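You operate a simulated robot arm through the tools that you are given. There is no shell and no other tool. Be economical: measure what you need, move in short steps, check, and stop when the job is done.

You are at the controls of a simulated robot arm. One attempt, no reset.

## Task
Take the grey bag and leave it on the flat carton with a green bar. Then take the small blue bag and leave it on the flat carton with a red bar. Then take the green tub and put it on the grey bench top. Then push the third machine left lower door that stands open shut. Then take the magenta pack on the low top from the left of the second film bench and put it away on the white-edged bench top. Then put the orange pad on the mixing table top away on the high left shelf of the steel rack. The order counts. Set down upright: grey bag.

Only the result counts: the job must be done as asked and must still hold three seconds after the hand-in. Knocking over, shifting, dropping, spilling or breaking anything else fails it.

## Robot
A 7-joint arm with a fingered hand on a trunk, on a base that drives. Base frame: it is fixed to the floor where the robot stands at the start and does not move with it; the origin is under the middle of the robot, x ahead of it, y to its left, z up; the surface under the hand at the start is at about z = 800. Readings come in mm, rad, newtons and seconds.
Its first joint turns from -2.601 to 2.601 rad. Places, roughly: flat carton with a green bar (27x21x2 cm) [1200, -200, 800]; flat carton with a red bar (27x21x2 cm) [1200, -1300, 800]; green tub (17x24x10 cm) [-2600, -4700, 500]; grey bag [750, 250, 750]; grey bench top [-3000, -9300, 800]; high left shelf of the steel rack [3200, -500, 1300]; magenta pack (8x4x2 cm) [-4800, -6200, 600]; orange pad (11x7x4 cm) [-4600, -9100, 800]; small blue bag (11x5x17 cm) [1100, -3500, 900]; third machine left lower door [-4300, -2900, 300]; white-edged bench top [1000, -4000, 800]. Payload 3.5 kg.
Tool frame: the origin (TCP) lies between the finger pads and is the grasp point; the fingertips stand 30 mm ahead of it; z points along the fingers, y is the line along which they close. Largest opening 104 mm; the body of the gripper starts 35 mm behind the TCP. The gripper is a hand of 4 fingers: y runs from the thumb to the fingers, the wrist lies at [-15, -110, -186] in the tool frame, and closing takes about 1.5 s.
Orientation is that of the tool frame in the base frame, as a unit quaternion [x, y, z, w]. With the fingers straight down and the wrist toward the robot, the tool's x, y and z point along [0, 1, 0], [1, 0, 0] and [0, 0, -1] of the base frame.

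## Interface
- The arm moves only by the tool apply_moves. Its arguments are lists of equal length, an entry for each row: "dp": the shift along the tool's x, y, z in mm, a list of three; "rot": the turn, a rotation vector about the tool's x, y, z in rad, a list of three. In form: {"dp": [[dx, dy, dz], ...], "rot": [[rx, ry, rz], ...]}. A call has 1 to 20 rows; each row shifts and turns the commanded pose from where the row before left it, along the tool's axes as they then stand. "grip" is the finger opening in mm, from 0 to 104, set as the call begins (left out, the last holds). Rows are played at 5 a second. More than 50 mm and 0.15 rad between two rows, or a gripper value outside its range, and nothing of the call is played. A pose out of reach is approached as far as the arm can. The call stops where the force on the tool passes 40 N (or 10 N more than at its start, if that is more) or the arm is blocked; 0.2 s more then pass. Each finger travels about 45 mm/s and halts on what it meets, pressing with about 24 N; the grip force reading is that of the motor and also rises with nothing between the fingers. The clock runs only during rows and for 0.2 s after the last one: add rows that do not move to give the fingers time. It gives the time, the measured TCP pose, the force on the tool (base axes), the opening and the grip force at its end, in the units of the frame above (readings bear some noise), with the torque about the TCP (base axes, N m) and any sound that the robot's microphone picked up, and new pictures: "views" is both (left out), scene, wrist or none.
- Cameras (640 x 400 px; columns grow to the right, rows downward): "scene" is now at [42.2, 142.2, 1391]; the picture's right is [-0.30, -0.95, 0.00], its down [-0.54, 0.17, -0.82] and it looks along [0.78, -0.25, -0.57] (base axes); focal length 257 px, centre (320, 200). "wrist" rides on the gripper at [61, -92, -130] in the tool frame; the picture's right is [-0.81, 0.28, -0.52], its down [-0.53, -0.71, 0.46] and it looks along [-0.24, 0.64, 0.72] (tool axes); focal length 275 px, centre (320, 200). There is no depth. A picture from a camera that has moved, and an enlarged one, comes with that camera's place and axes in the base frame and with its lens.
- lift_body(by): slides the trunk up (or, below 0, down) by that many mm; the arm and the scene camera ride with it, the base frame stays. It gives what a move gives, with no picture.
- drive_base(legs): drives the robot by 1 to 6 legs, each [ahead, left, turn to the left] in mm, mm and rad, along the robot's own axes; the way and the turn of a leg run together, so that a leg with both is an arc; at most 1500 mm and 3.142 rad a leg. The arm and the cameras ride along, it lands a little off, and it stops where it bumps. It gives what a move gives, and a new picture of the scene camera.
- finger_targets(index, middle, ring, thumb_bend, thumb_turn): sets how far each is bent, from 0 (flat) to 1 (curled in); at 0.3 the hand is open as for a grip, at 0.7 the pads meet at the TCP. One left out holds its place. A second passes; each finger stops where it meets its share of the squeeze, and holds until it gets a number again. A gripper value or a shape takes the hand back. It gives what a move gives, with no picture; readings hold the bend of each and the force on the fingers (four entries, about 0 where the hand has none), thumb and palm. thumb_turn goes from beside the hand (0) to across from the fingers (1), as for a grip.
- hand_shape(shape): the hand has 4 fingers and takes this shape, open, in about a second: jaw (thumb against the fingers, like two jaws); tri (thumb and two fingers); tip (a fingertip pinch); poke (one finger out to press); point (the index stretched); flat (the hand flat); cup (the hand cupped); fist (a fist). The gripper value then closes the fingers along that shape, each until it touches; the sizes above hold for jaw. It gives what a move gives, with no picture.
- head_to(pan, tilt): turns the head with the scene camera to pan (to the left, within 2.705 rad either way) and tilt (down, from -0.506 to 1.204), counted from straight ahead of the robot. It gives what a move gives, and a new picture of the scene camera.
- close_up(camera, box): a new picture of the part [left, top, right, bottom] of that camera's present view, enlarged. No time passes.
- finish_job(): hands the job in; it is judged then, once.

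Go step by step. Nothing tells you exact positions but the pictures and the camera data: compare them with the known pose of the tool, close in by small moves and look again before you grip or let go. The budget is 175 turns and 260 pictures, counting those below and the enlarged ones. Unless the task says otherwise, let go and move clear before handing in, and close with one line.

The tools are called after "Request:" as name(argument=value, ...) on one line, values as JSON. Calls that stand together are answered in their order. apply_moves: Moves the arm, as the interface text tells. Its arguments: {"type":"object","properties":{"dp":{"type":"array"},"rot":{"type":"array"},"grip":{"type":"number"},"views":{"type":"string","enum":["both","scene","wrist","none"]}},"required":["dp","rot"]} The other tools are called the same way: lift_body (by) slides the trunk up or down; hand_shape (shape) gives the hand a shape; finger_targets (index, middle, ring, thumb_bend, thumb_turn) moves the fingers one by one; drive_base (legs) drives the base; head_to (pan, tilt) turns the head that bears the scene camera; close_up (camera, box) takes an enlarged picture of a part of a camera's view; finish_job () hands the job in.

At the start:

```text
time_s: 0.0
tcp_pos: [594.9, -267.1, 1042.8]
tool_rot: [0.707, 0.708, 0.0, 0.0]
force: [-0.2, 1.0, 0.1]
ft_torque: [-0.04, 0.0, -0.01]
finger_gap: 103.9
gripper_force: 0.1
shape: jaw
bend: [0.3, 0.3, 0.3, 0.3, 0.98]
finger forces: [0.0, 0.0, 0.1, 0.0, 0.1, 0.0]
trunk travel left (down, up): [-425.0, 285.0]
robot x, y, heading: [-1.0, -1.9, 0.001]
head pan, tilt: [-0.307, 0.606]
```

scene: 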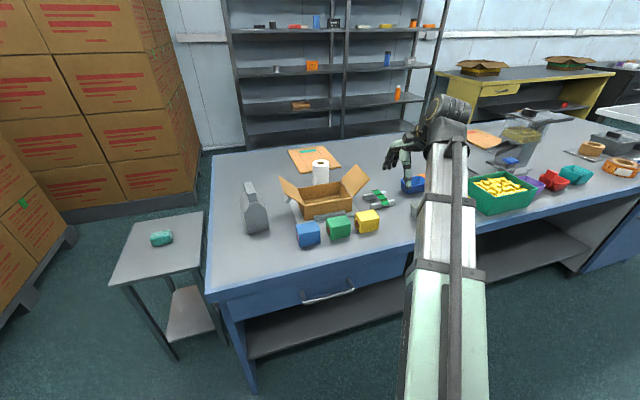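
wrist: 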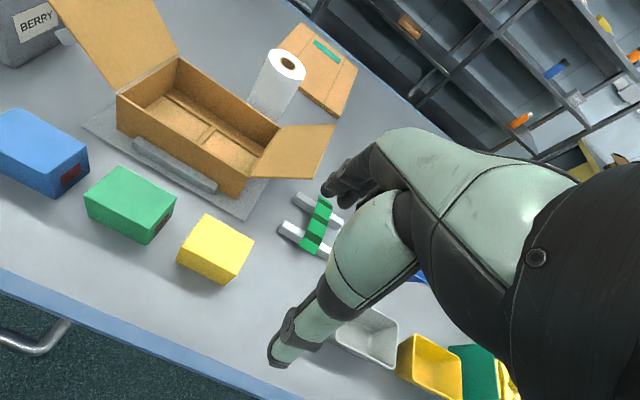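

I see a table with a grey bag near the left edge, and the green-barred carton further back behind an open box. I'll enlarge the bag and carton first.

Request:
close_up(camera="scene", box=[200, 130, 420, 260])

Request:
head_to(pan=0.2, tilt=0.7)

```text
2.91 times, centred on (310, 195) of scene
camera zoom: at [42.2, 142.2, 1391.0], right [-0.3, -0.95, 0.0], down [-0.54, 0.17, -0.82], along [0.78, -0.25, -0.57], focal length 747 px, centre (349, 214)
```

zoom: 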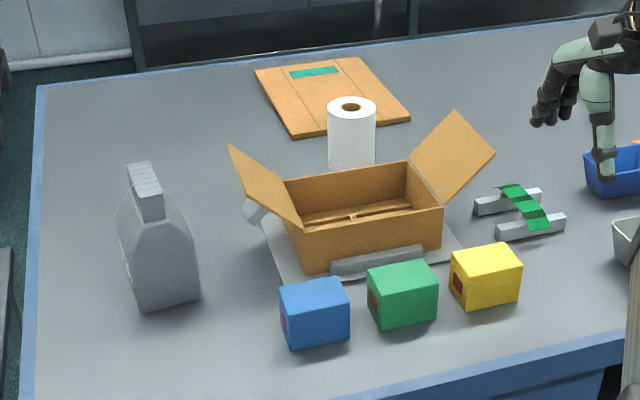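

```text
time_s: 0.9
tcp_pos: [596.2, -267.4, 1043.7]
tool_rot: [0.707, 0.707, 0.0, 0.0]
force: [0.4, 0.0, 0.8]
ft_torque: [-0.03, -0.02, -0.01]
finger_gap: 103.7
gripper_force: 0.0
shape: jaw
bend: [0.3, 0.3, 0.3, 0.3, 0.98]
finger forces: [0.0, 0.1, 0.0, 0.0, 0.1, 0.0]
trunk travel left (down, up): [-425.0, 285.0]
robot x, y, heading: [-2.1, -0.3, 0.002]
head pan, tilt: [0.201, 0.7]
camera scene: at [41.3, 185.8, 1382.8], right [0.2, -0.98, 0.0], down [-0.63, -0.13, -0.77], along [0.75, 0.15, -0.64], focal length 257 px, centre (320, 200)
```

scene: 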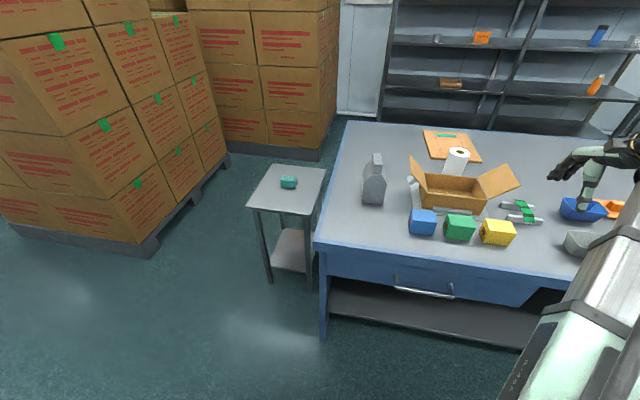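

The bag stands with its ridge along x, near (790, 140). I'll raise the hand, turn it so that it closes along y, and look from the wrist.

Request:
apply_moves(dp=[[0, 0, -40], [0, 0, -40], [0, 0, -40], [0, 0, 0], [0, 0, 0], [0, 0, 0], [0, 0, 0], [0, 0, 0], [0, 0, 0], [0, 0, 0], [0, 0, 0], [0, 0, 0], [0, 0, 0], [0, 0, 0], [0, 45, 0], [0, 45, 0], [0, 45, 0], [0, 45, 0], [0, 45, 0], [0, 45, 0]], rot=[[0, 0, 0], [0, 0, 0], [0, 0, 0], [0, 0, -0.1428], [0, 0, -0.1428], [0, 0, -0.1428], [0, 0, -0.1428], [0, 0, -0.1428], [0, 0, -0.1428], [0, 0, -0.1428], [0, 0, -0.1428], [0, 0, -0.1428], [0, 0, -0.1428], [0, 0, -0.1428], [0, 0, 0], [0, 0, 0], [0, 0, 0], [0, 0, 0], [0, 0, 0], [0, 0, 0]])

```text
time_s: 2.9
tcp_pos: [597.8, -267.7, 1165.4]
tool_rot: [0.387, 0.922, 0.003, -0.002]
force: [22.1, -40.4, 30.8]
ft_torque: [4.82, 6.7, 5.4]
finger_gap: 103.9
gripper_force: 0.1
shape: jaw
bend: [0.3, 0.3, 0.3, 0.3, 0.98]
finger forces: [0.0, 0.1, 0.0, 0.1, 0.0, 0.0]
trunk travel left (down, up): [-425.0, 285.0]
robot x, y, heading: [-0.5, 1.5, 0.002]
head pan, tilt: [0.201, 0.7]
stopped in row 9: the force on the tool passed its limit at 154 N (the readings are from after the stop); the commanded pose is now the measured one
camera scene: at [41.1, 186.0, 1382.8], right [0.2, -0.98, 0.0], down [-0.63, -0.13, -0.77], along [0.75, 0.15, -0.64], focal length 257 px, centre (320, 200)
camera wrist: at [489.3, -288.8, 1295.4], right [0.76, -0.39, 0.52], down [-0.14, -0.88, -0.46], along [0.63, 0.28, -0.72], focal length 275 px, centre (320, 200)
```

scene: 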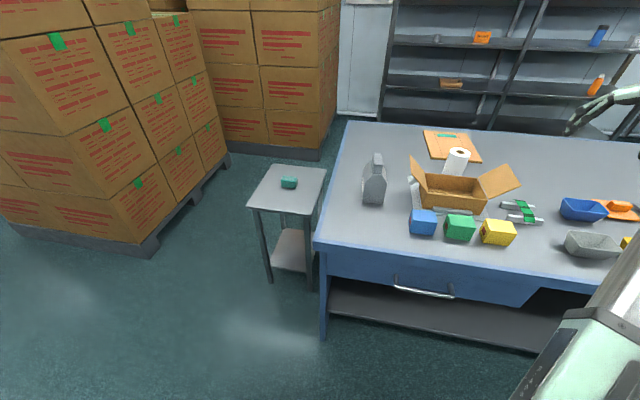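
wrist: 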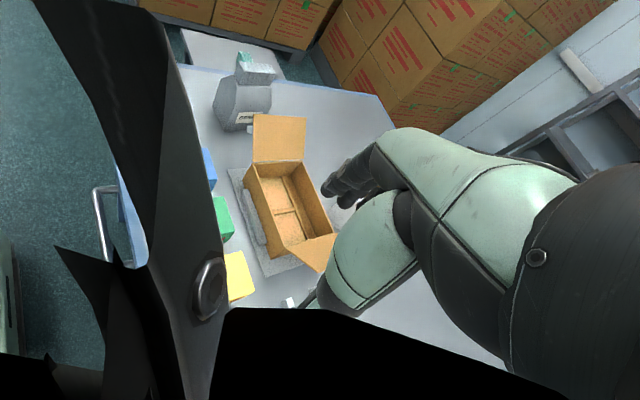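

The hand met the arm itself while turned in close. I'll turn back a bit, go out above the bag high up, and look.

Request:
apply_moves(dp=[[0, 0, 0], [0, 0, 0], [0, 0, 0], [0, 0, 0], [0, 0, 0], [50, 0, 0], [50, 0, 0], [50, 0, 0], [50, 0, 0], [50, 0, 0], [50, 0, 0], [50, 0, 0], [50, 0, 0], [0, 45, 0], [0, 45, 0], [0, 45, 0]], rot=[[0, 0, 0.15], [0, 0, 0.15], [0, 0, 0.15], [0, 0, 0.15], [0, 0, 0.14], [0, 0, 0], [0, 0, 0], [0, 0, 0], [0, 0, 0], [0, 0, 0], [0, 0, 0], [0, 0, 0], [0, 0, 0], [0, 0, 0], [0, 0, 0], [0, 0, 0]])

```text
time_s: 3.2
tcp_pos: [597.4, -268.8, 1164.9]
tool_rot: [0.393, 0.92, 0.001, -0.001]
force: [6.2, -0.3, 3.7]
ft_torque: [-0.05, 1.45, 0.17]
finger_gap: 103.6
gripper_force: 0.0
shape: jaw
bend: [0.3, 0.3, 0.3, 0.3, 0.98]
finger forces: [0.1, 0.1, 0.1, 0.0, 0.0, 0.0]
trunk travel left (down, up): [-425.0, 285.0]
robot x, y, heading: [0.4, 0.1, -0.002]
head pan, tilt: [0.201, 0.7]
stopped in row 1: the force on the tool passed its limit at 89 N (the readings are from after the stop); the commanded pose is now the measured one
camera scene: at [41.3, 185.8, 1382.8], right [0.2, -0.98, 0.0], down [-0.63, -0.13, -0.76], along [0.75, 0.15, -0.64], focal length 257 px, centre (320, 200)
camera wrist: at [489.1, -287.5, 1295.5], right [0.76, -0.4, 0.52], down [-0.15, -0.88, -0.46], along [0.63, 0.27, -0.72], focal length 275 px, centre (320, 200)
```

scene: 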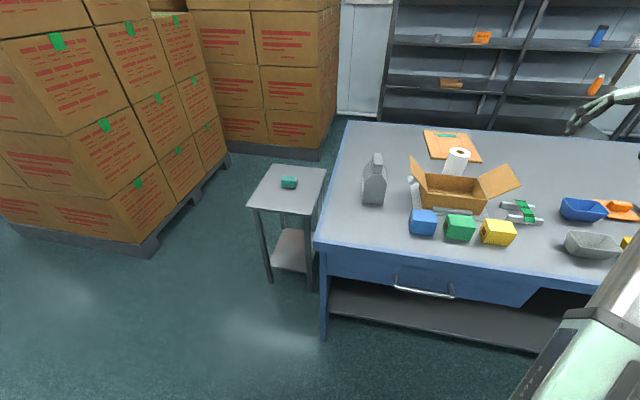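
wrist: 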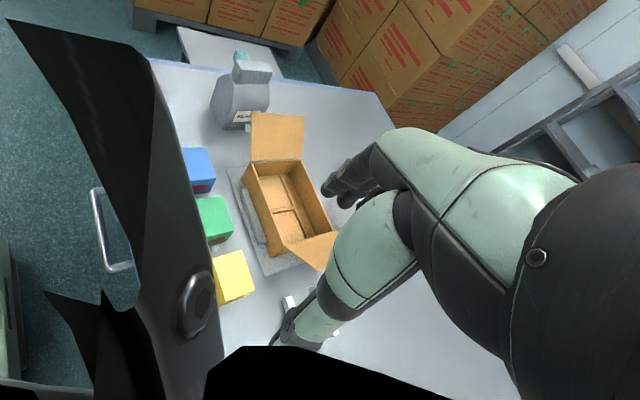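

Request:
apply_moves(dp=[[-7, 7, 0], [-14, 14, 0], [-14, 14, 0], [-14, 14, 0], [-14, 14, 0], [-20, 20, 0], [-20, 20, 0]], rot=[[0, 0, 0.0], [0, 0, 0.05], [0, 0, 0.05], [0, 0, 0.1], [0, 0, 0.1], [0, 0, 0.15], [0, 0, 0.15]], views="scene")

Request:
head_to(pan=-0.25, tilt=0.7)

```text
time_s: 4.8
tcp_pos: [736.8, -300.8, 1162.8]
tool_rot: [0.647, 0.762, 0.001, -0.001]
force: [-0.1, -0.3, -0.2]
ft_torque: [0.02, 0.01, -0.01]
finger_gap: 103.8
gripper_force: 0.1
shape: jaw
bend: [0.3, 0.3, 0.3, 0.3, 0.98]
finger forces: [0.1, 0.0, 0.0, 0.0, 0.0, 0.0]
trunk travel left (down, up): [-425.0, 285.0]
robot x, y, heading: [3.8, 1.6, -0.002]
head pan, tilt: [0.201, 0.7]
camera scene: at [41.3, 185.8, 1382.8], right [0.2, -0.98, 0.0], down [-0.63, -0.13, -0.76], along [0.75, 0.15, -0.64], focal length 257 px, centre (320, 200)
```

scene: 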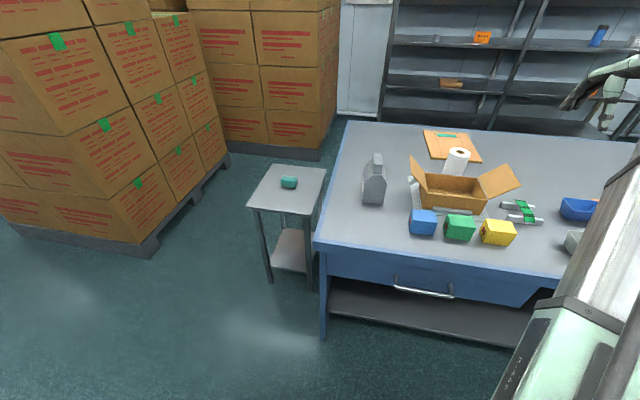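

```text
time_s: 5.7
tcp_pos: [737.2, -299.4, 1164.9]
tool_rot: [0.646, 0.763, 0.001, -0.002]
force: [-0.7, 1.5, -0.4]
ft_torque: [-0.01, -0.01, 0.03]
finger_gap: 103.7
gripper_force: 0.1
shape: jaw
bend: [0.3, 0.3, 0.3, 0.3, 0.98]
finger forces: [0.0, 0.1, 0.0, 0.0, 0.0, 0.0]
trunk travel left (down, up): [-425.0, 285.0]
robot x, y, heading: [0.4, 0.8, -0.002]
head pan, tilt: [-0.25, 0.7]
camera scene: at [40.4, 148.0, 1382.8], right [-0.25, -0.97, 0.0], down [-0.62, 0.16, -0.76], along [0.74, -0.19, -0.64], focal length 257 px, centre (320, 200)
```

scene: 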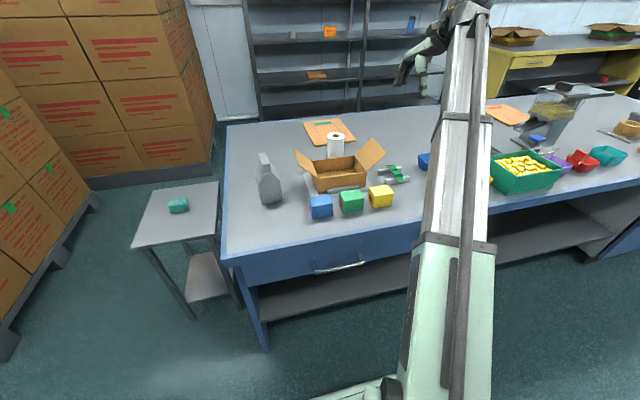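

Free again. I'll go out over the bag at height and try turning there in small steps.

Request:
apply_moves(dp=[[45, 10, 0], [45, 10, 0], [45, 10, 0], [45, 10, 0], [45, 10, 0], [45, 10, 0], [45, 10, 0], [45, 10, 0], [45, 15, 0], [30, 25, 0], [0, 0, 0], [0, 0, 0], [0, 0, 0], [0, 0, 0], [0, 0, 0], [0, 0, 0], [0, 0, 0], [0, 0, 0]], rot=[[0, 0, 0], [0, 0, 0], [0, 0, 0], [0, 0, 0], [0, 0, 0], [0, 0, 0], [0, 0, 0], [0, 0, 0], [0, 0, 0], [0, 0, 0], [0, 0, -0.1], [0, 0, -0.1], [0, 0, -0.1], [0, 0, -0.1], [0, 0, -0.1], [0, 0, -0.1], [0, 0, -0.1], [0, 0, -0.1]])

```text
time_s: 9.5
tcp_pos: [785.3, 150.1, 1165.9]
tool_rot: [0.297, 0.955, 0.003, 0.0]
force: [-0.3, 0.9, -0.4]
ft_torque: [-0.02, 0.0, 0.03]
finger_gap: 103.5
gripper_force: 0.1
shape: jaw
bend: [0.3, 0.3, 0.3, 0.3, 0.98]
finger forces: [0.0, 0.0, 0.0, 0.1, 0.0, 0.1]
trunk travel left (down, up): [-425.0, 285.0]
robot x, y, heading: [-1.7, -1.8, -0.002]
head pan, tilt: [-0.25, 0.7]
camera scene: at [40.4, 148.0, 1382.8], right [-0.25, -0.97, 0.0], down [-0.62, 0.16, -0.76], along [0.74, -0.19, -0.64], focal length 257 px, centre (320, 200)
camera wrist: at [682.6, 109.6, 1296.4], right [0.82, -0.24, 0.52], down [0.03, -0.89, -0.46], along [0.57, 0.39, -0.72], focal length 275 px, centre (320, 200)
```

scene: 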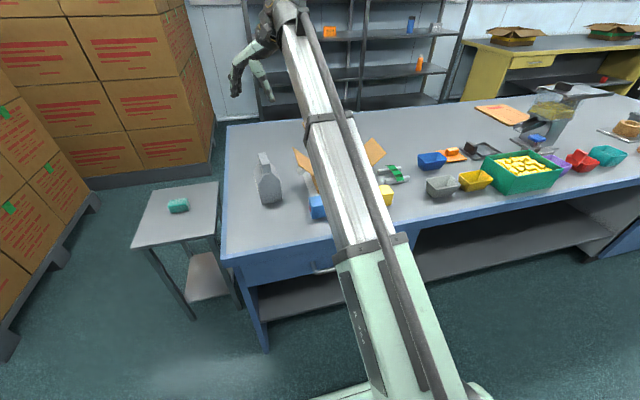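
wrist: 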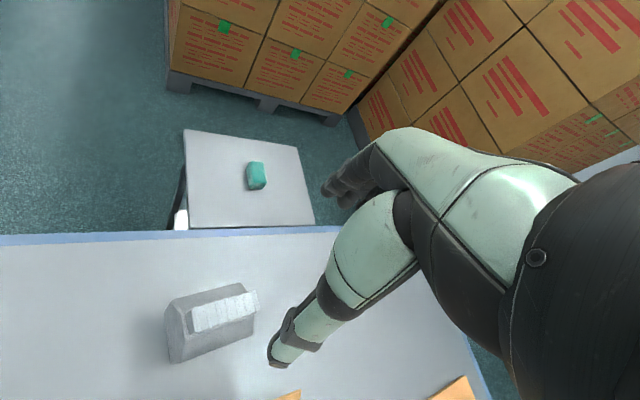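

Turning works out here. I'll finish the turn and take an enlarged look at the bag's ridge.

Request:
apply_moves(dp=[[0, 0, 0], [0, 0, 0], [0, 0, 0], [0, 0, 0], [0, 0, 0], [0, 0, 0]], rot=[[0, 0, -0.1], [0, 0, -0.1], [0, 0, -0.1], [0, 0, -0.1], [0, 0, -0.1], [0, 0, -0.1]], views="wrist")

Request:
close_up(camera="wrist", box=[0, 200, 320, 400])

Request:
head_to(pan=0.1, tilt=0.7)

Request:
close_up(camera="scene", box=[240, 110, 480, 260])

```text
time_s: 10.7
tcp_pos: [787.5, 149.7, 1167.8]
tool_rot: [0.051, 0.999, 0.004, 0.0]
force: [34.1, -13.8, 22.0]
ft_torque: [-0.35, 6.43, 4.32]
finger_gap: 103.9
gripper_force: 0.0
shape: jaw
bend: [0.3, 0.3, 0.3, 0.3, 0.98]
finger forces: [0.0, 0.0, 0.0, 0.0, 0.0, 0.1]
trunk travel left (down, up): [-425.0, 285.0]
robot x, y, heading: [-0.5, 4.4, -0.003]
head pan, tilt: [-0.25, 0.7]
stopped in row 6: the force on the tool passed its limit at 120 N (the readings are from after the stop); the commanded pose is now the measured one
camera wrist: at [716.6, 64.7, 1297.6], right [0.83, 0.19, 0.52], down [0.46, -0.76, -0.46], along [0.31, 0.62, -0.72], focal length 275 px, centre (320, 200)
```

wrist: 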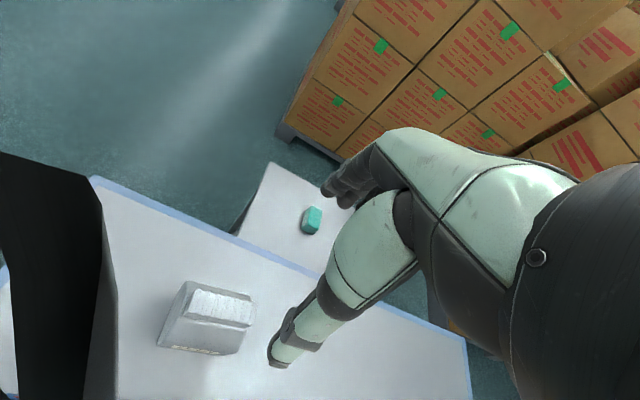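

```text
2.00 times, centred on (160, 300) of wrist
camera zoom: at [716.6, 64.7, 1297.6], right [0.83, 0.19, 0.52], down [0.46, -0.76, -0.46], along [0.31, 0.62, -0.72], focal length 551 px, centre (640, 0)
```

zoom: 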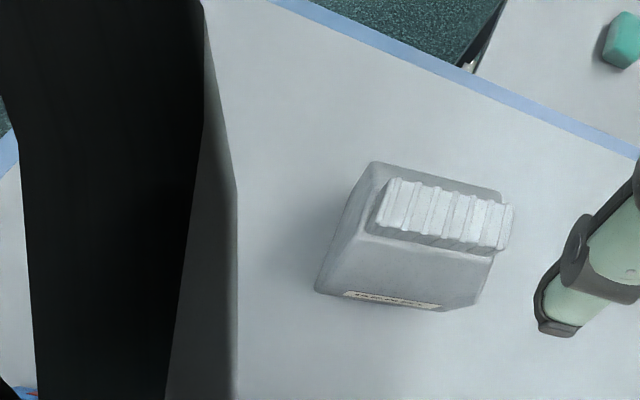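

```text
time_s: 11.6
tcp_pos: [787.0, 150.9, 1167.3]
tool_rot: [0.053, 0.999, 0.003, -0.001]
force: [30.0, -0.2, 14.8]
ft_torque: [-1.52, 5.25, 2.7]
finger_gap: 103.5
gripper_force: 0.2
shape: jaw
bend: [0.3, 0.3, 0.3, 0.3, 0.98]
finger forces: [0.1, 0.1, 0.0, 0.0, 0.1, 0.1]
trunk travel left (down, up): [-425.0, 285.0]
robot x, y, heading: [-0.5, -2.3, 0.003]
head pan, tilt: [0.099, 0.7]
camera scene: at [42.6, 177.3, 1382.8], right [0.1, -1.0, 0.0], down [-0.64, -0.06, -0.76], along [0.76, 0.08, -0.64], focal length 257 px, centre (320, 200)
```

scene: 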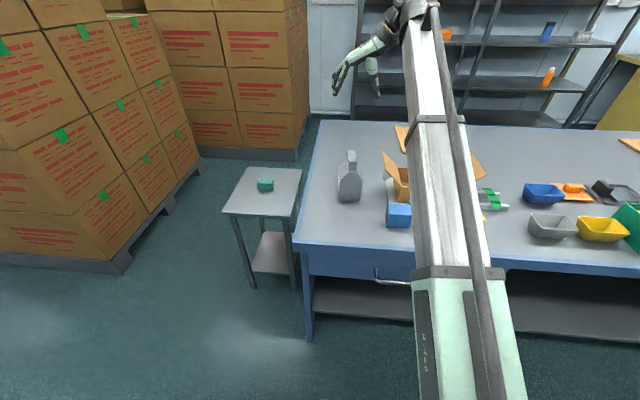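

```text
2.67 times, centred on (360, 185) of scene
camera zoom: at [42.6, 177.3, 1382.8], right [0.1, -1.0, 0.0], down [-0.64, -0.06, -0.76], along [0.76, 0.08, -0.64], focal length 684 px, centre (213, 240)
```

zoom: 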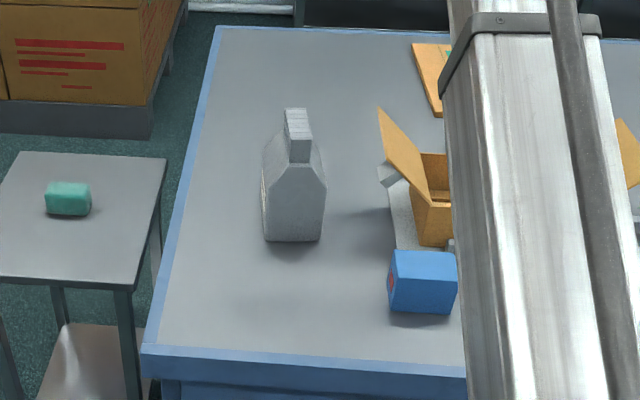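

The arm is touching itself again at the end of this turn. Tilting the fingers forward should free it, and it still suits the thin ridge, which has its top at z≈950, its middle near (783, 147) and a yaw of about 0.1.

Request:
apply_moves(dp=[[0, 0, 0], [0, 0, 0], [0, 0, 0], [0, 0, 0], [0, 0, 0], [0, 0, 0], [0, 0, 0], [0, 0, 0]], rot=[[0, -0.05, 0.05], [0, -0.1, 0], [0, -0.1, 0], [0, -0.1, 0], [0, -0.05, 0], [0, 0, -0.08], [0, 0, -0.08], [0, 0, -0.08]], views="wrist")

```text
time_s: 11.8
tcp_pos: [786.2, 150.0, 1167.0]
tool_rot: [0.055, 0.999, 0.003, 0.002]
force: [12.6, 3.8, 0.6]
ft_torque: [-0.57, 1.86, 0.96]
finger_gap: 103.9
gripper_force: 0.0
shape: jaw
bend: [0.3, 0.3, 0.3, 0.3, 0.98]
finger forces: [0.0, 0.0, 0.0, 0.0, 0.1, 0.1]
trunk travel left (down, up): [-425.0, 285.0]
robot x, y, heading: [-0.5, -3.0, 0.004]
head pan, tilt: [0.099, 0.7]
stopped in row 1: the force on the tool passed its limit at 59 N (the readings are from after the stop); the commanded pose is now the measured one
camera wrist: at [715.4, 65.3, 1297.2], right [0.83, 0.18, 0.52], down [0.45, -0.76, -0.46], along [0.32, 0.62, -0.72], focal length 275 px, centre (320, 200)
```

wrist: 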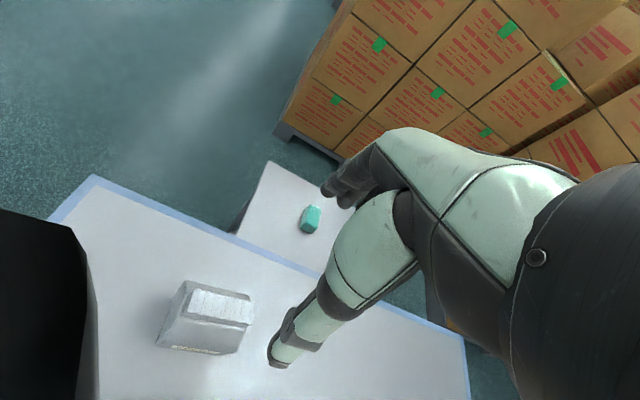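

Request:
apply_moves(dp=[[0, 0, 0], [0, 0, 0], [0, 0, 0], [0, 0, 0], [0, 0, 0], [0, 0, 0], [0, 0, 0], [0, 0, 0], [0, 0, 0], [0, 0, 0]], rot=[[0, 0, 0.03], [0, 0, 0.1], [0, -0.1, 0], [0, -0.1, 0], [0, -0.1, 0], [0, -0.1, 0], [0, 0, -0.08], [0, 0, -0.08], [0, 0, -0.08], [0, 0, -0.08]], views="wrist")

```text
time_s: 14.0
tcp_pos: [787.0, 149.0, 1167.2]
tool_rot: [-0.038, 0.979, -0.052, 0.192]
force: [0.0, 0.2, 0.3]
ft_torque: [0.04, 0.0, -0.02]
finger_gap: 103.7
gripper_force: 0.0
shape: jaw
bend: [0.3, 0.3, 0.3, 0.3, 0.98]
finger forces: [0.0, 0.0, 0.0, 0.0, 0.0, 0.1]
trunk travel left (down, up): [-425.0, 285.0]
robot x, y, heading: [5.9, -0.8, -0.0]
head pan, tilt: [0.099, 0.7]
camera wrist: at [686.2, 64.5, 1275.2], right [0.54, 0.4, 0.75], down [0.71, -0.7, -0.14], along [0.46, 0.6, -0.65], focal length 275 px, centre (320, 200)
```

wrist: 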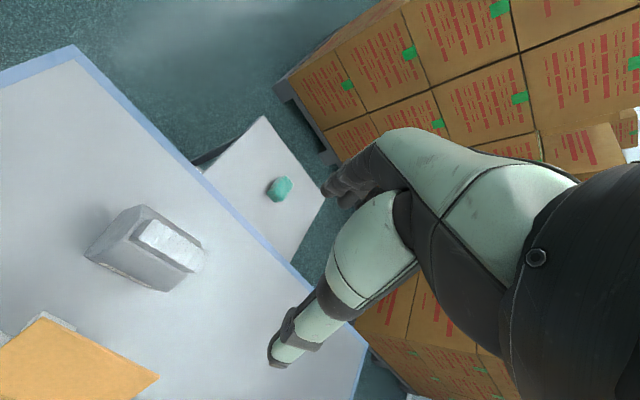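

Free and aligned. I'll level the closing line and come down to about 50 mm above the ridge, then look.

Request:
apply_moves(dp=[[0, 0, 0], [15, 0, 36.8], [15, 0, 36.8], [15, 0, 36.8], [15, 0, 36.8]], rot=[[-0.126, 0, 0], [0, 0, 0], [0, 0, 0], [0, 0, 0], [0, 0, 0]])

Request:
close_up(camera="scene", box=[260, 70, 440, 230])

```text
time_s: 15.2
tcp_pos: [783.5, 149.6, 1006.4]
tool_rot: [-0.051, 0.98, 0.011, 0.19]
force: [-0.3, 0.5, 0.9]
ft_torque: [-0.02, 0.02, 0.01]
finger_gap: 103.7
gripper_force: 0.1
shape: jaw
bend: [0.3, 0.3, 0.3, 0.3, 0.98]
finger forces: [0.0, 0.1, 0.1, 0.0, 0.1, 0.1]
trunk travel left (down, up): [-425.0, 285.0]
robot x, y, heading: [-1.5, 2.3, -0.001]
head pan, tilt: [0.099, 0.7]
camera scene: at [42.5, 177.4, 1382.9], right [0.1, -1.0, 0.0], down [-0.64, -0.06, -0.77], along [0.76, 0.08, -0.64], focal length 257 px, centre (320, 200)
camera wrist: at [688.6, 48.1, 1105.8], right [0.53, 0.33, 0.78], down [0.73, -0.64, -0.22], along [0.43, 0.69, -0.58], focal length 275 px, centre (320, 200)
```

scene: 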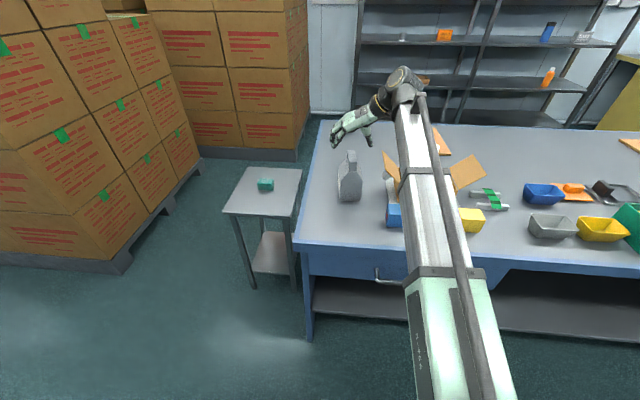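
wrist: 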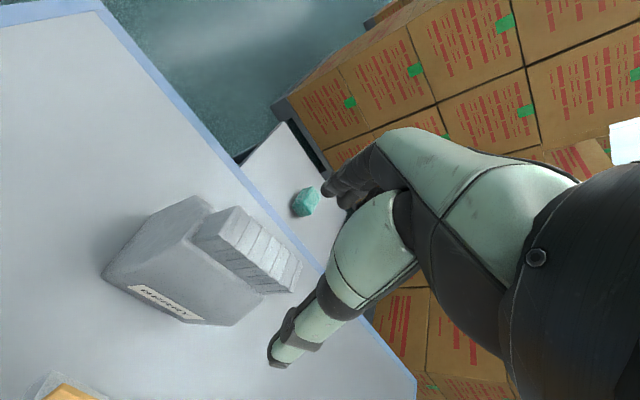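

```text
2.50 times, centred on (350, 150) of scene
camera zoom: at [42.5, 177.4, 1382.9], right [0.1, -1.0, 0.0], down [-0.64, -0.06, -0.77], along [0.76, 0.08, -0.64], focal length 642 px, centre (245, 325)
```

zoom: 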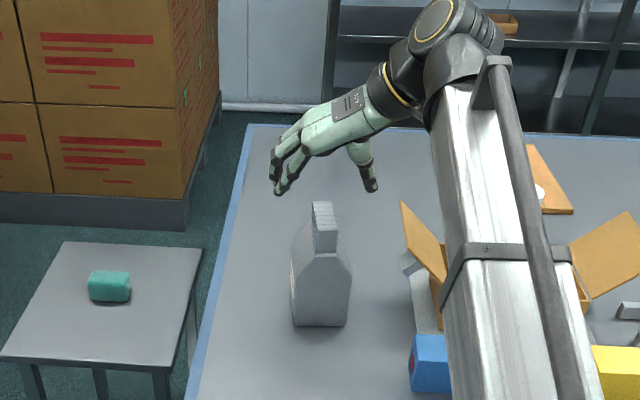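

The hand straddles the ridge in line with it. I'll lower it to z≈934 and close.

Request:
apply_moves(dp=[[9, 0, 22], [9, 0, 22], [9, 0, 22]], rot=[[0, 0, 0], [0, 0, 0], [0, 0, 0]])

Request:
close_up(camera="scene", box=[290, 100, 410, 220])

```text
time_s: 16.0
tcp_pos: [784.1, 148.8, 938.9]
tool_rot: [-0.051, 0.98, 0.009, 0.19]
force: [-0.5, -0.3, 0.5]
ft_torque: [-0.03, -0.01, 0.0]
finger_gap: 103.8
gripper_force: 0.1
shape: jaw
bend: [0.3, 0.3, 0.3, 0.3, 0.98]
finger forces: [0.0, 0.0, 0.1, 0.0, 0.0, 0.1]
trunk travel left (down, up): [-425.0, 285.0]
robot x, y, heading: [-1.2, 1.3, 0.005]
head pan, tilt: [0.099, 0.7]
camera scene: at [42.6, 177.4, 1382.8], right [0.1, -1.0, 0.0], down [-0.64, -0.06, -0.76], along [0.76, 0.08, -0.64], focal length 257 px, centre (320, 200)
camera wrist: at [688.5, 47.8, 1036.8], right [0.53, 0.33, 0.78], down [0.73, -0.64, -0.22], along [0.43, 0.69, -0.58], focal length 275 px, centre (320, 200)
```

scene: 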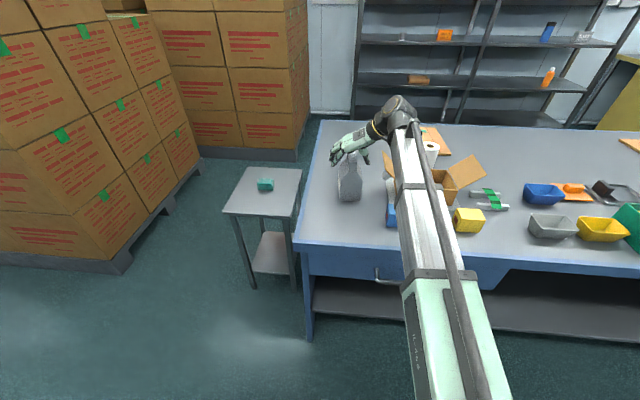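
wrist: 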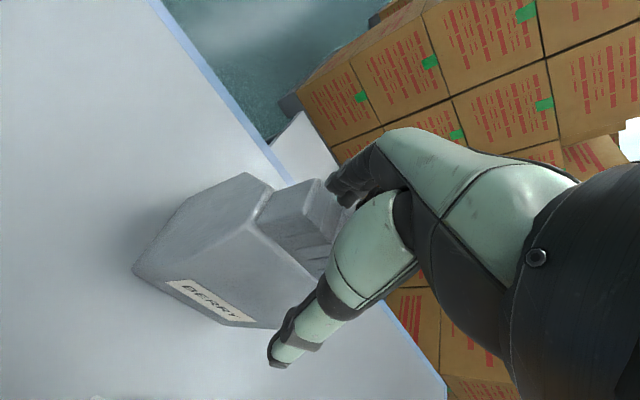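

```text
3.33 times, centred on (350, 160) of scene
camera zoom: at [42.6, 177.4, 1382.8], right [0.1, -1.0, 0.0], down [-0.64, -0.06, -0.76], along [0.76, 0.08, -0.64], focal length 856 px, centre (220, 333)
```

zoom: 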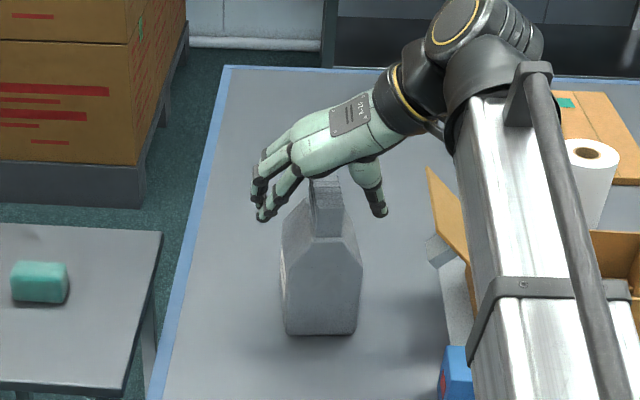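

Request:
apply_moves(dp=[[2, 0, 5], [0, 0, 0], [0, 0, 0], [0, 0, 0], [0, 0, 0], [0, 0, 0], [0, 0, 0], [0, 0, 0], [0, 0, 0], [0, 0, 0]], rot=[[0, 0, 0], [0, 0, 0], [0, 0, 0], [0, 0, 0], [0, 0, 0], [0, 0, 0], [0, 0, 0], [0, 0, 0], [0, 0, 0], [0, 0, 0]], grip=0, views="wrist")

Request:
apply_moves(dp=[[-9, 0, -22], [-9, 0, -22], [0, 0, 0]], rot=[[0, 0, 0], [0, 0, 0], [0, 0, 0]])

```text
time_s: 18.2
tcp_pos: [783.7, 149.3, 933.9]
tool_rot: [-0.05, 0.981, 0.01, 0.19]
force: [0.3, -1.4, 6.7]
ft_torque: [0.09, -0.06, 0.0]
finger_gap: 36.6
gripper_force: 23.5
shape: jaw
bend: [0.74, 0.53, 0.56, 0.73, 1.0]
finger forces: [10.6, 8.4, 0.1, 0.0, 18.4, 0.1]
trunk travel left (down, up): [-425.0, 285.0]
robot x, y, heading: [-1.2, -1.8, 0.0]
head pan, tilt: [0.099, 0.7]
camera wrist: at [688.5, 47.7, 1031.9], right [0.53, 0.33, 0.78], down [0.73, -0.64, -0.22], along [0.43, 0.69, -0.58], focal length 275 px, centre (320, 200)
```

wrist: 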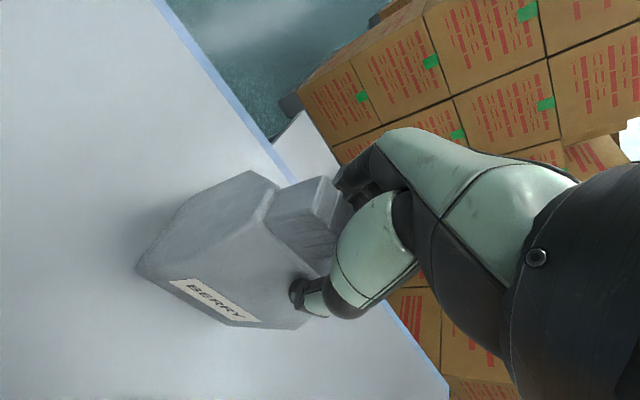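

```text
time_s: 19.0
tcp_pos: [785.0, 149.0, 978.7]
tool_rot: [-0.051, 0.981, 0.009, 0.189]
force: [0.5, 0.0, -3.6]
ft_torque: [0.0, -0.03, 0.02]
finger_gap: 30.1
gripper_force: 23.4
shape: jaw
bend: [0.75, 0.57, 0.57, 0.78, 1.0]
finger forces: [8.9, 4.0, 1.7, 0.0, 14.3, 0.0]
trunk travel left (down, up): [-425.0, 285.0]
robot x, y, heading: [1.2, -0.8, 0.001]
head pan, tilt: [0.099, 0.7]
camera scene: at [42.7, 177.5, 1382.8], right [0.1, -1.0, 0.0], down [-0.64, -0.06, -0.76], along [0.76, 0.08, -0.64], focal length 257 px, centre (320, 200)
camera wrist: at [690.0, 48.4, 1077.9], right [0.53, 0.33, 0.78], down [0.73, -0.64, -0.22], along [0.43, 0.69, -0.58], focal length 275 px, centre (320, 200)
```

scene: 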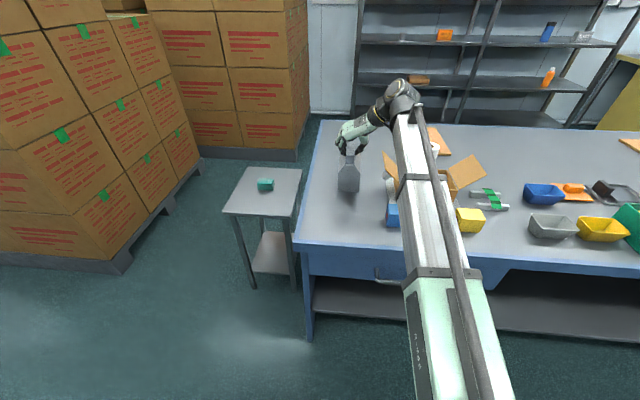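
wrist: 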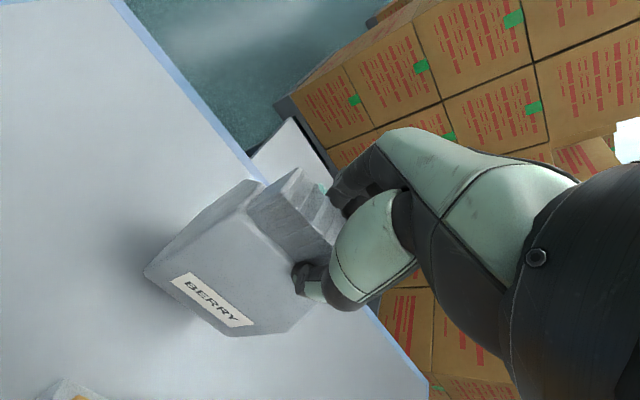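

The bag is lifted and hangs straight. I'll raise it clear of everything on the table and look down for the robot's clearance to the table edge.

Request:
apply_moves(dp=[[-15, 0, -36.8], [-15, 0, -36.8], [-15, 0, -36.8], [-9, 0, -22]], rot=[[0, 0, 0], [0, 0, 0], [0, 0, 0], [0, 0, 0]], views="none")

Request:
head_to(pan=0.0, tilt=1.2)

```text
time_s: 20.0
tcp_pos: [786.9, 149.5, 1124.7]
tool_rot: [-0.05, 0.98, 0.01, 0.19]
force: [0.1, 0.3, -3.5]
ft_torque: [-0.02, 0.03, 0.0]
finger_gap: 30.2
gripper_force: 24.0
shape: jaw
bend: [0.75, 0.57, 0.57, 0.78, 1.0]
finger forces: [9.1, 4.0, 1.7, 0.0, 14.8, 0.0]
trunk travel left (down, up): [-425.0, 285.0]
robot x, y, heading: [1.8, 0.1, 0.0]
head pan, tilt: [0.099, 0.7]
```

```text
time_s: 21.0
tcp_pos: [786.1, 149.8, 1123.8]
tool_rot: [-0.051, 0.98, 0.009, 0.19]
force: [0.5, -0.6, -2.7]
ft_torque: [0.0, 0.02, -0.01]
finger_gap: 30.2
gripper_force: 24.5
shape: jaw
bend: [0.75, 0.57, 0.57, 0.78, 1.0]
finger forces: [9.1, 3.9, 1.7, 0.1, 14.7, 0.0]
trunk travel left (down, up): [-425.0, 285.0]
robot x, y, heading: [0.7, 1.3, -0.002]
head pan, tilt: [0.0, 1.201]
camera scene: at [14.3, 169.0, 1346.9], right [0.0, -1.0, 0.0], down [-0.93, 0.0, -0.36], along [0.36, 0.0, -0.93], focal length 257 px, centre (320, 200)
```

scene: 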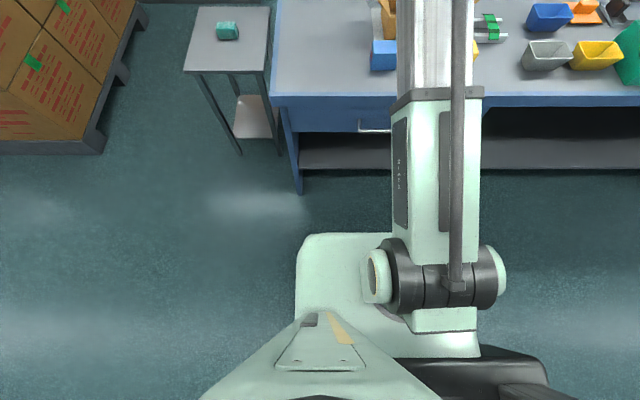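

The base front is near x=300 and the table starts near x=530, so 185 mm ahead is safe. I'll slide right 290 and go ahead 185.

Request:
drive_base(legs=[[0, -290, 0], [185, 0, 0]])

Request:
head_to(pan=0.15, tilt=0.6)

```text
time_s: 24.1
tcp_pos: [970.2, -138.5, 1122.2]
tool_rot: [-0.055, 0.98, 0.01, 0.19]
force: [1.0, -0.3, -3.3]
ft_torque: [0.03, 0.07, 0.02]
finger_gap: 30.3
gripper_force: 23.1
shape: jaw
bend: [0.75, 0.57, 0.57, 0.78, 1.0]
finger forces: [9.2, 4.0, 1.7, 0.0, 14.9, 0.0]
trunk travel left (down, up): [-425.0, 285.0]
robot x, y, heading: [183.7, -294.5, 0.013]
head pan, tilt: [0.0, 1.201]
camera scene: at [198.3, -126.3, 1346.8], right [0.01, -1.0, 0.0], down [-0.93, -0.01, -0.36], along [0.36, 0.0, -0.93], focal length 257 px, centre (320, 200)
```

scene: 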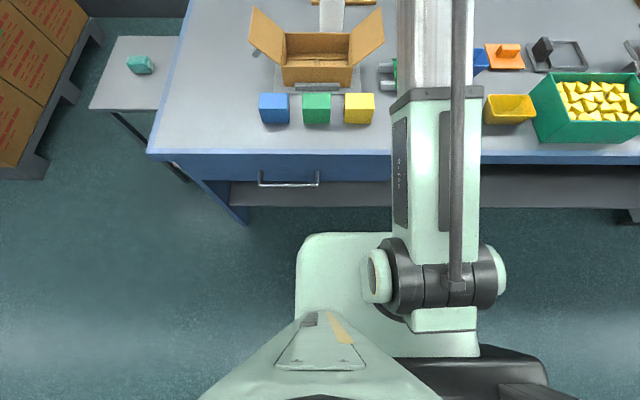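

```text
time_s: 25.1
tcp_pos: [969.4, -138.4, 1122.5]
tool_rot: [-0.055, 0.98, 0.011, 0.19]
force: [0.3, -0.3, -2.5]
ft_torque: [-0.05, 0.04, 0.0]
finger_gap: 30.3
gripper_force: 23.8
shape: jaw
bend: [0.75, 0.57, 0.57, 0.78, 1.0]
finger forces: [9.2, 4.0, 1.8, 0.0, 14.9, 0.0]
trunk travel left (down, up): [-425.0, 285.0]
robot x, y, heading: [188.5, -296.1, 0.007]
head pan, tilt: [0.15, 0.6]
camera scene: at [229.5, -112.9, 1391.3], right [0.16, -0.99, 0.0], down [-0.56, -0.09, -0.82], along [0.81, 0.13, -0.57], focal length 257 px, centre (320, 200)
```

scene: 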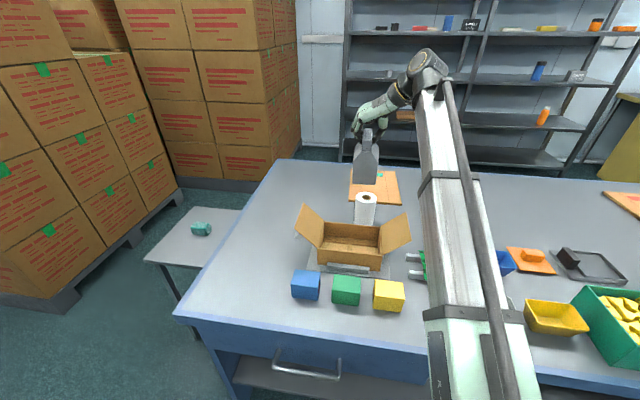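

Request:
apply_moves(dp=[[-38, -18, 15], [-38, -18, 15], [-38, -18, 15], [-38, -18, 15]], rot=[[0, 0, 0], [0, 0, 0], [0, 0, 0], [0, 0, 0]])

Request:
close_up(camera="scene", box=[310, 60, 470, 220])

```text
time_s: 26.1
tcp_pos: [1082.0, -186.5, 1099.5]
tool_rot: [-0.055, 0.98, 0.011, 0.19]
force: [1.3, -0.2, -2.6]
ft_torque: [-0.03, 0.02, -0.01]
finger_gap: 30.1
gripper_force: 24.2
shape: jaw
bend: [0.75, 0.57, 0.57, 0.78, 1.0]
finger forces: [9.4, 3.9, 1.6, 0.0, 15.1, 0.1]
out of reach, approached as far as the arm can: row 3, 4
trunk travel left (down, up): [-425.0, 285.0]
robot x, y, heading: [184.9, -297.7, 0.007]
head pan, tilt: [0.15, 0.6]
camera scene: at [229.4, -112.7, 1391.4], right [0.16, -0.99, 0.0], down [-0.56, -0.09, -0.82], along [0.81, 0.13, -0.57], focal length 257 px, centre (320, 200)
camera wrist: at [987.4, -288.5, 1199.1], right [0.52, 0.33, 0.78], down [0.74, -0.64, -0.22], along [0.42, 0.7, -0.58], focal length 275 px, centre (320, 200)
```

scene: 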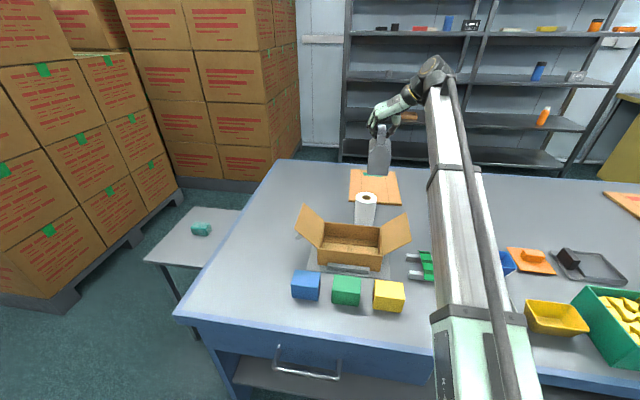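
wrist: 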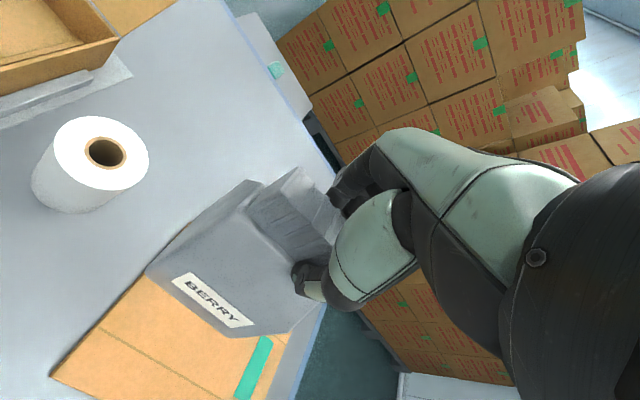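

```text
2.50 times, centred on (390, 140) of scene
camera zoom: at [229.4, -112.7, 1391.4], right [0.16, -0.99, 0.0], down [-0.56, -0.09, -0.82], along [0.81, 0.13, -0.57], focal length 642 px, centre (145, 350)
```

zoom: 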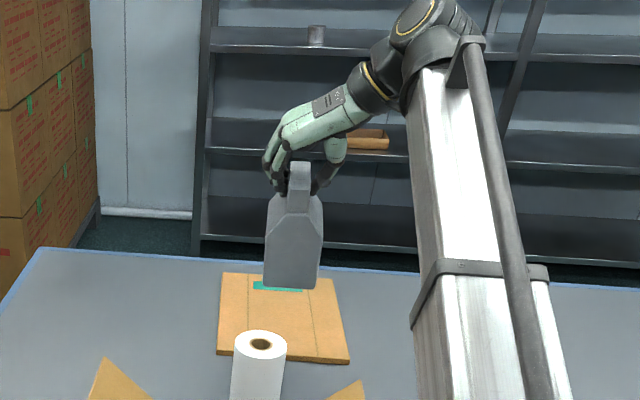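

The arm is at full stretch at x=1082, short of my aim. The low base has about 60 mm more room under the table edge, so I'll drive that.

Request:
drive_base(legs=[[60, 0, 0]])

Request:
close_up(camera="scene", box=[280, 60, 440, 220])

```text
time_s: 27.1
tcp_pos: [1142.1, -188.2, 1100.1]
tool_rot: [-0.054, 0.98, 0.01, 0.19]
force: [0.3, -0.3, -3.1]
ft_torque: [-0.04, 0.03, -0.03]
finger_gap: 30.0
gripper_force: 24.0
shape: jaw
bend: [0.75, 0.57, 0.57, 0.78, 1.0]
finger forces: [9.4, 4.0, 1.6, 0.1, 15.2, 0.0]
trunk travel left (down, up): [-425.0, 285.0]
robot x, y, heading: [246.8, -291.5, 0.008]
head pan, tilt: [0.15, 0.6]
camera scene: at [290.6, -112.4, 1391.4], right [0.16, -0.99, 0.0], down [-0.56, -0.09, -0.82], along [0.81, 0.13, -0.57], focal length 257 px, centre (320, 200)
```

scene: 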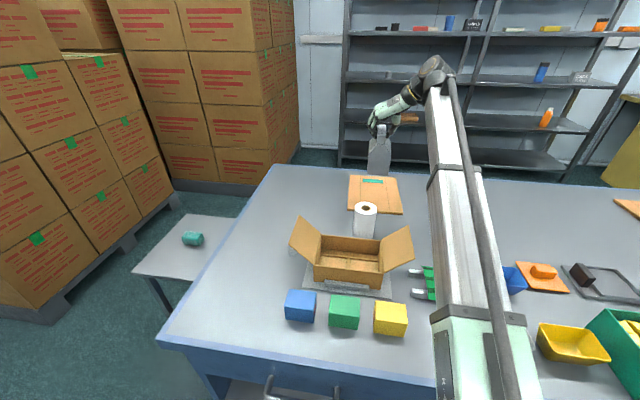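

```text
2.50 times, centred on (360, 140) of scene
camera zoom: at [290.6, -112.4, 1391.4], right [0.16, -0.99, 0.0], down [-0.56, -0.09, -0.82], along [0.81, 0.13, -0.57], focal length 642 px, centre (220, 350)
```

zoom: 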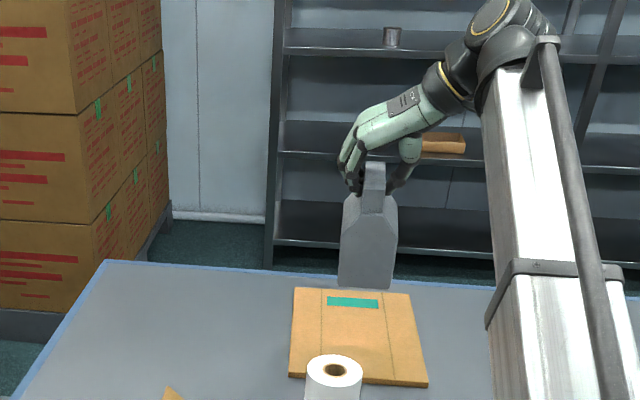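

The bag is over the carton (carton centre ≈ (1185, -190)). I'll lower by the trunk, keeping the arm's shape, in two steps.

Request:
lift_body(by=-115)

Request:
head_to(pan=0.15, tilt=0.5)

Request:
close_up(camera="scene", box=[280, 100, 440, 260])

```text
time_s: 28.6
tcp_pos: [1143.3, -187.7, 986.3]
tool_rot: [-0.054, 0.98, 0.011, 0.19]
force: [-0.1, 0.2, -2.8]
ft_torque: [-0.04, 0.03, -0.03]
finger_gap: 30.3
gripper_force: 23.7
shape: jaw
bend: [0.75, 0.57, 0.57, 0.78, 1.0]
finger forces: [9.4, 4.1, 1.6, 0.0, 15.1, 0.1]
trunk travel left (down, up): [-310.0, 400.0]
robot x, y, heading: [247.9, -297.3, 0.006]
head pan, tilt: [0.15, 0.6]
```

```text
time_s: 29.2
tcp_pos: [1142.5, -187.3, 986.2]
tool_rot: [-0.054, 0.98, 0.01, 0.191]
force: [-0.1, -1.4, -1.9]
ft_torque: [0.01, 0.05, -0.01]
finger_gap: 30.0
gripper_force: 24.0
shape: jaw
bend: [0.75, 0.57, 0.57, 0.78, 1.0]
finger forces: [9.3, 4.0, 1.6, 0.0, 15.1, 0.1]
trunk travel left (down, up): [-310.0, 400.0]
robot x, y, heading: [247.5, -296.2, 0.009]
head pan, tilt: [0.15, 0.499]
camera scene: at [292.7, -112.0, 1285.5], right [0.16, -0.99, 0.0], down [-0.47, -0.07, -0.88], along [0.87, 0.14, -0.48], focal length 257 px, centre (320, 200)
```

scene: 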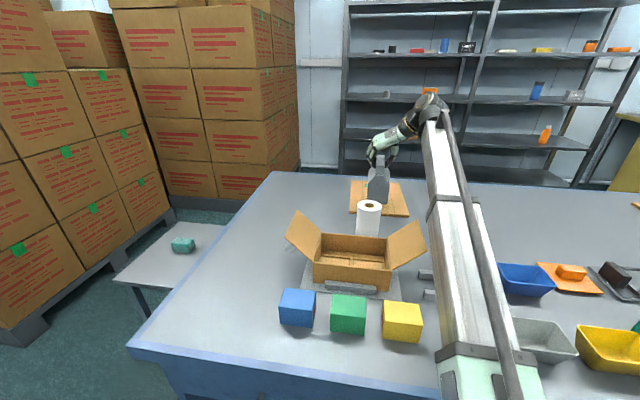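

```text
2.50 times, centred on (360, 180) of scene
camera zoom: at [292.7, -112.0, 1285.5], right [0.16, -0.99, 0.0], down [-0.47, -0.07, -0.88], along [0.87, 0.14, -0.48], focal length 642 px, centre (220, 250)
```

zoom: 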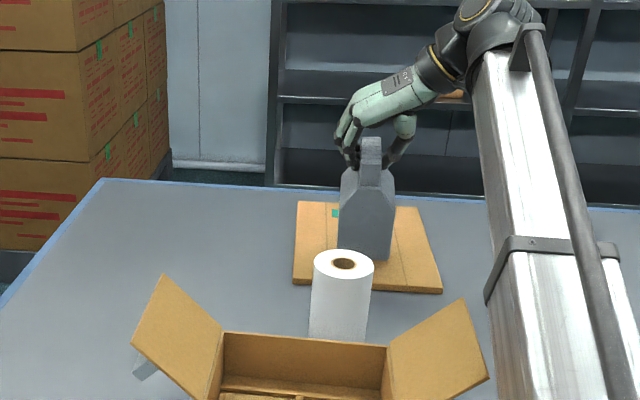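

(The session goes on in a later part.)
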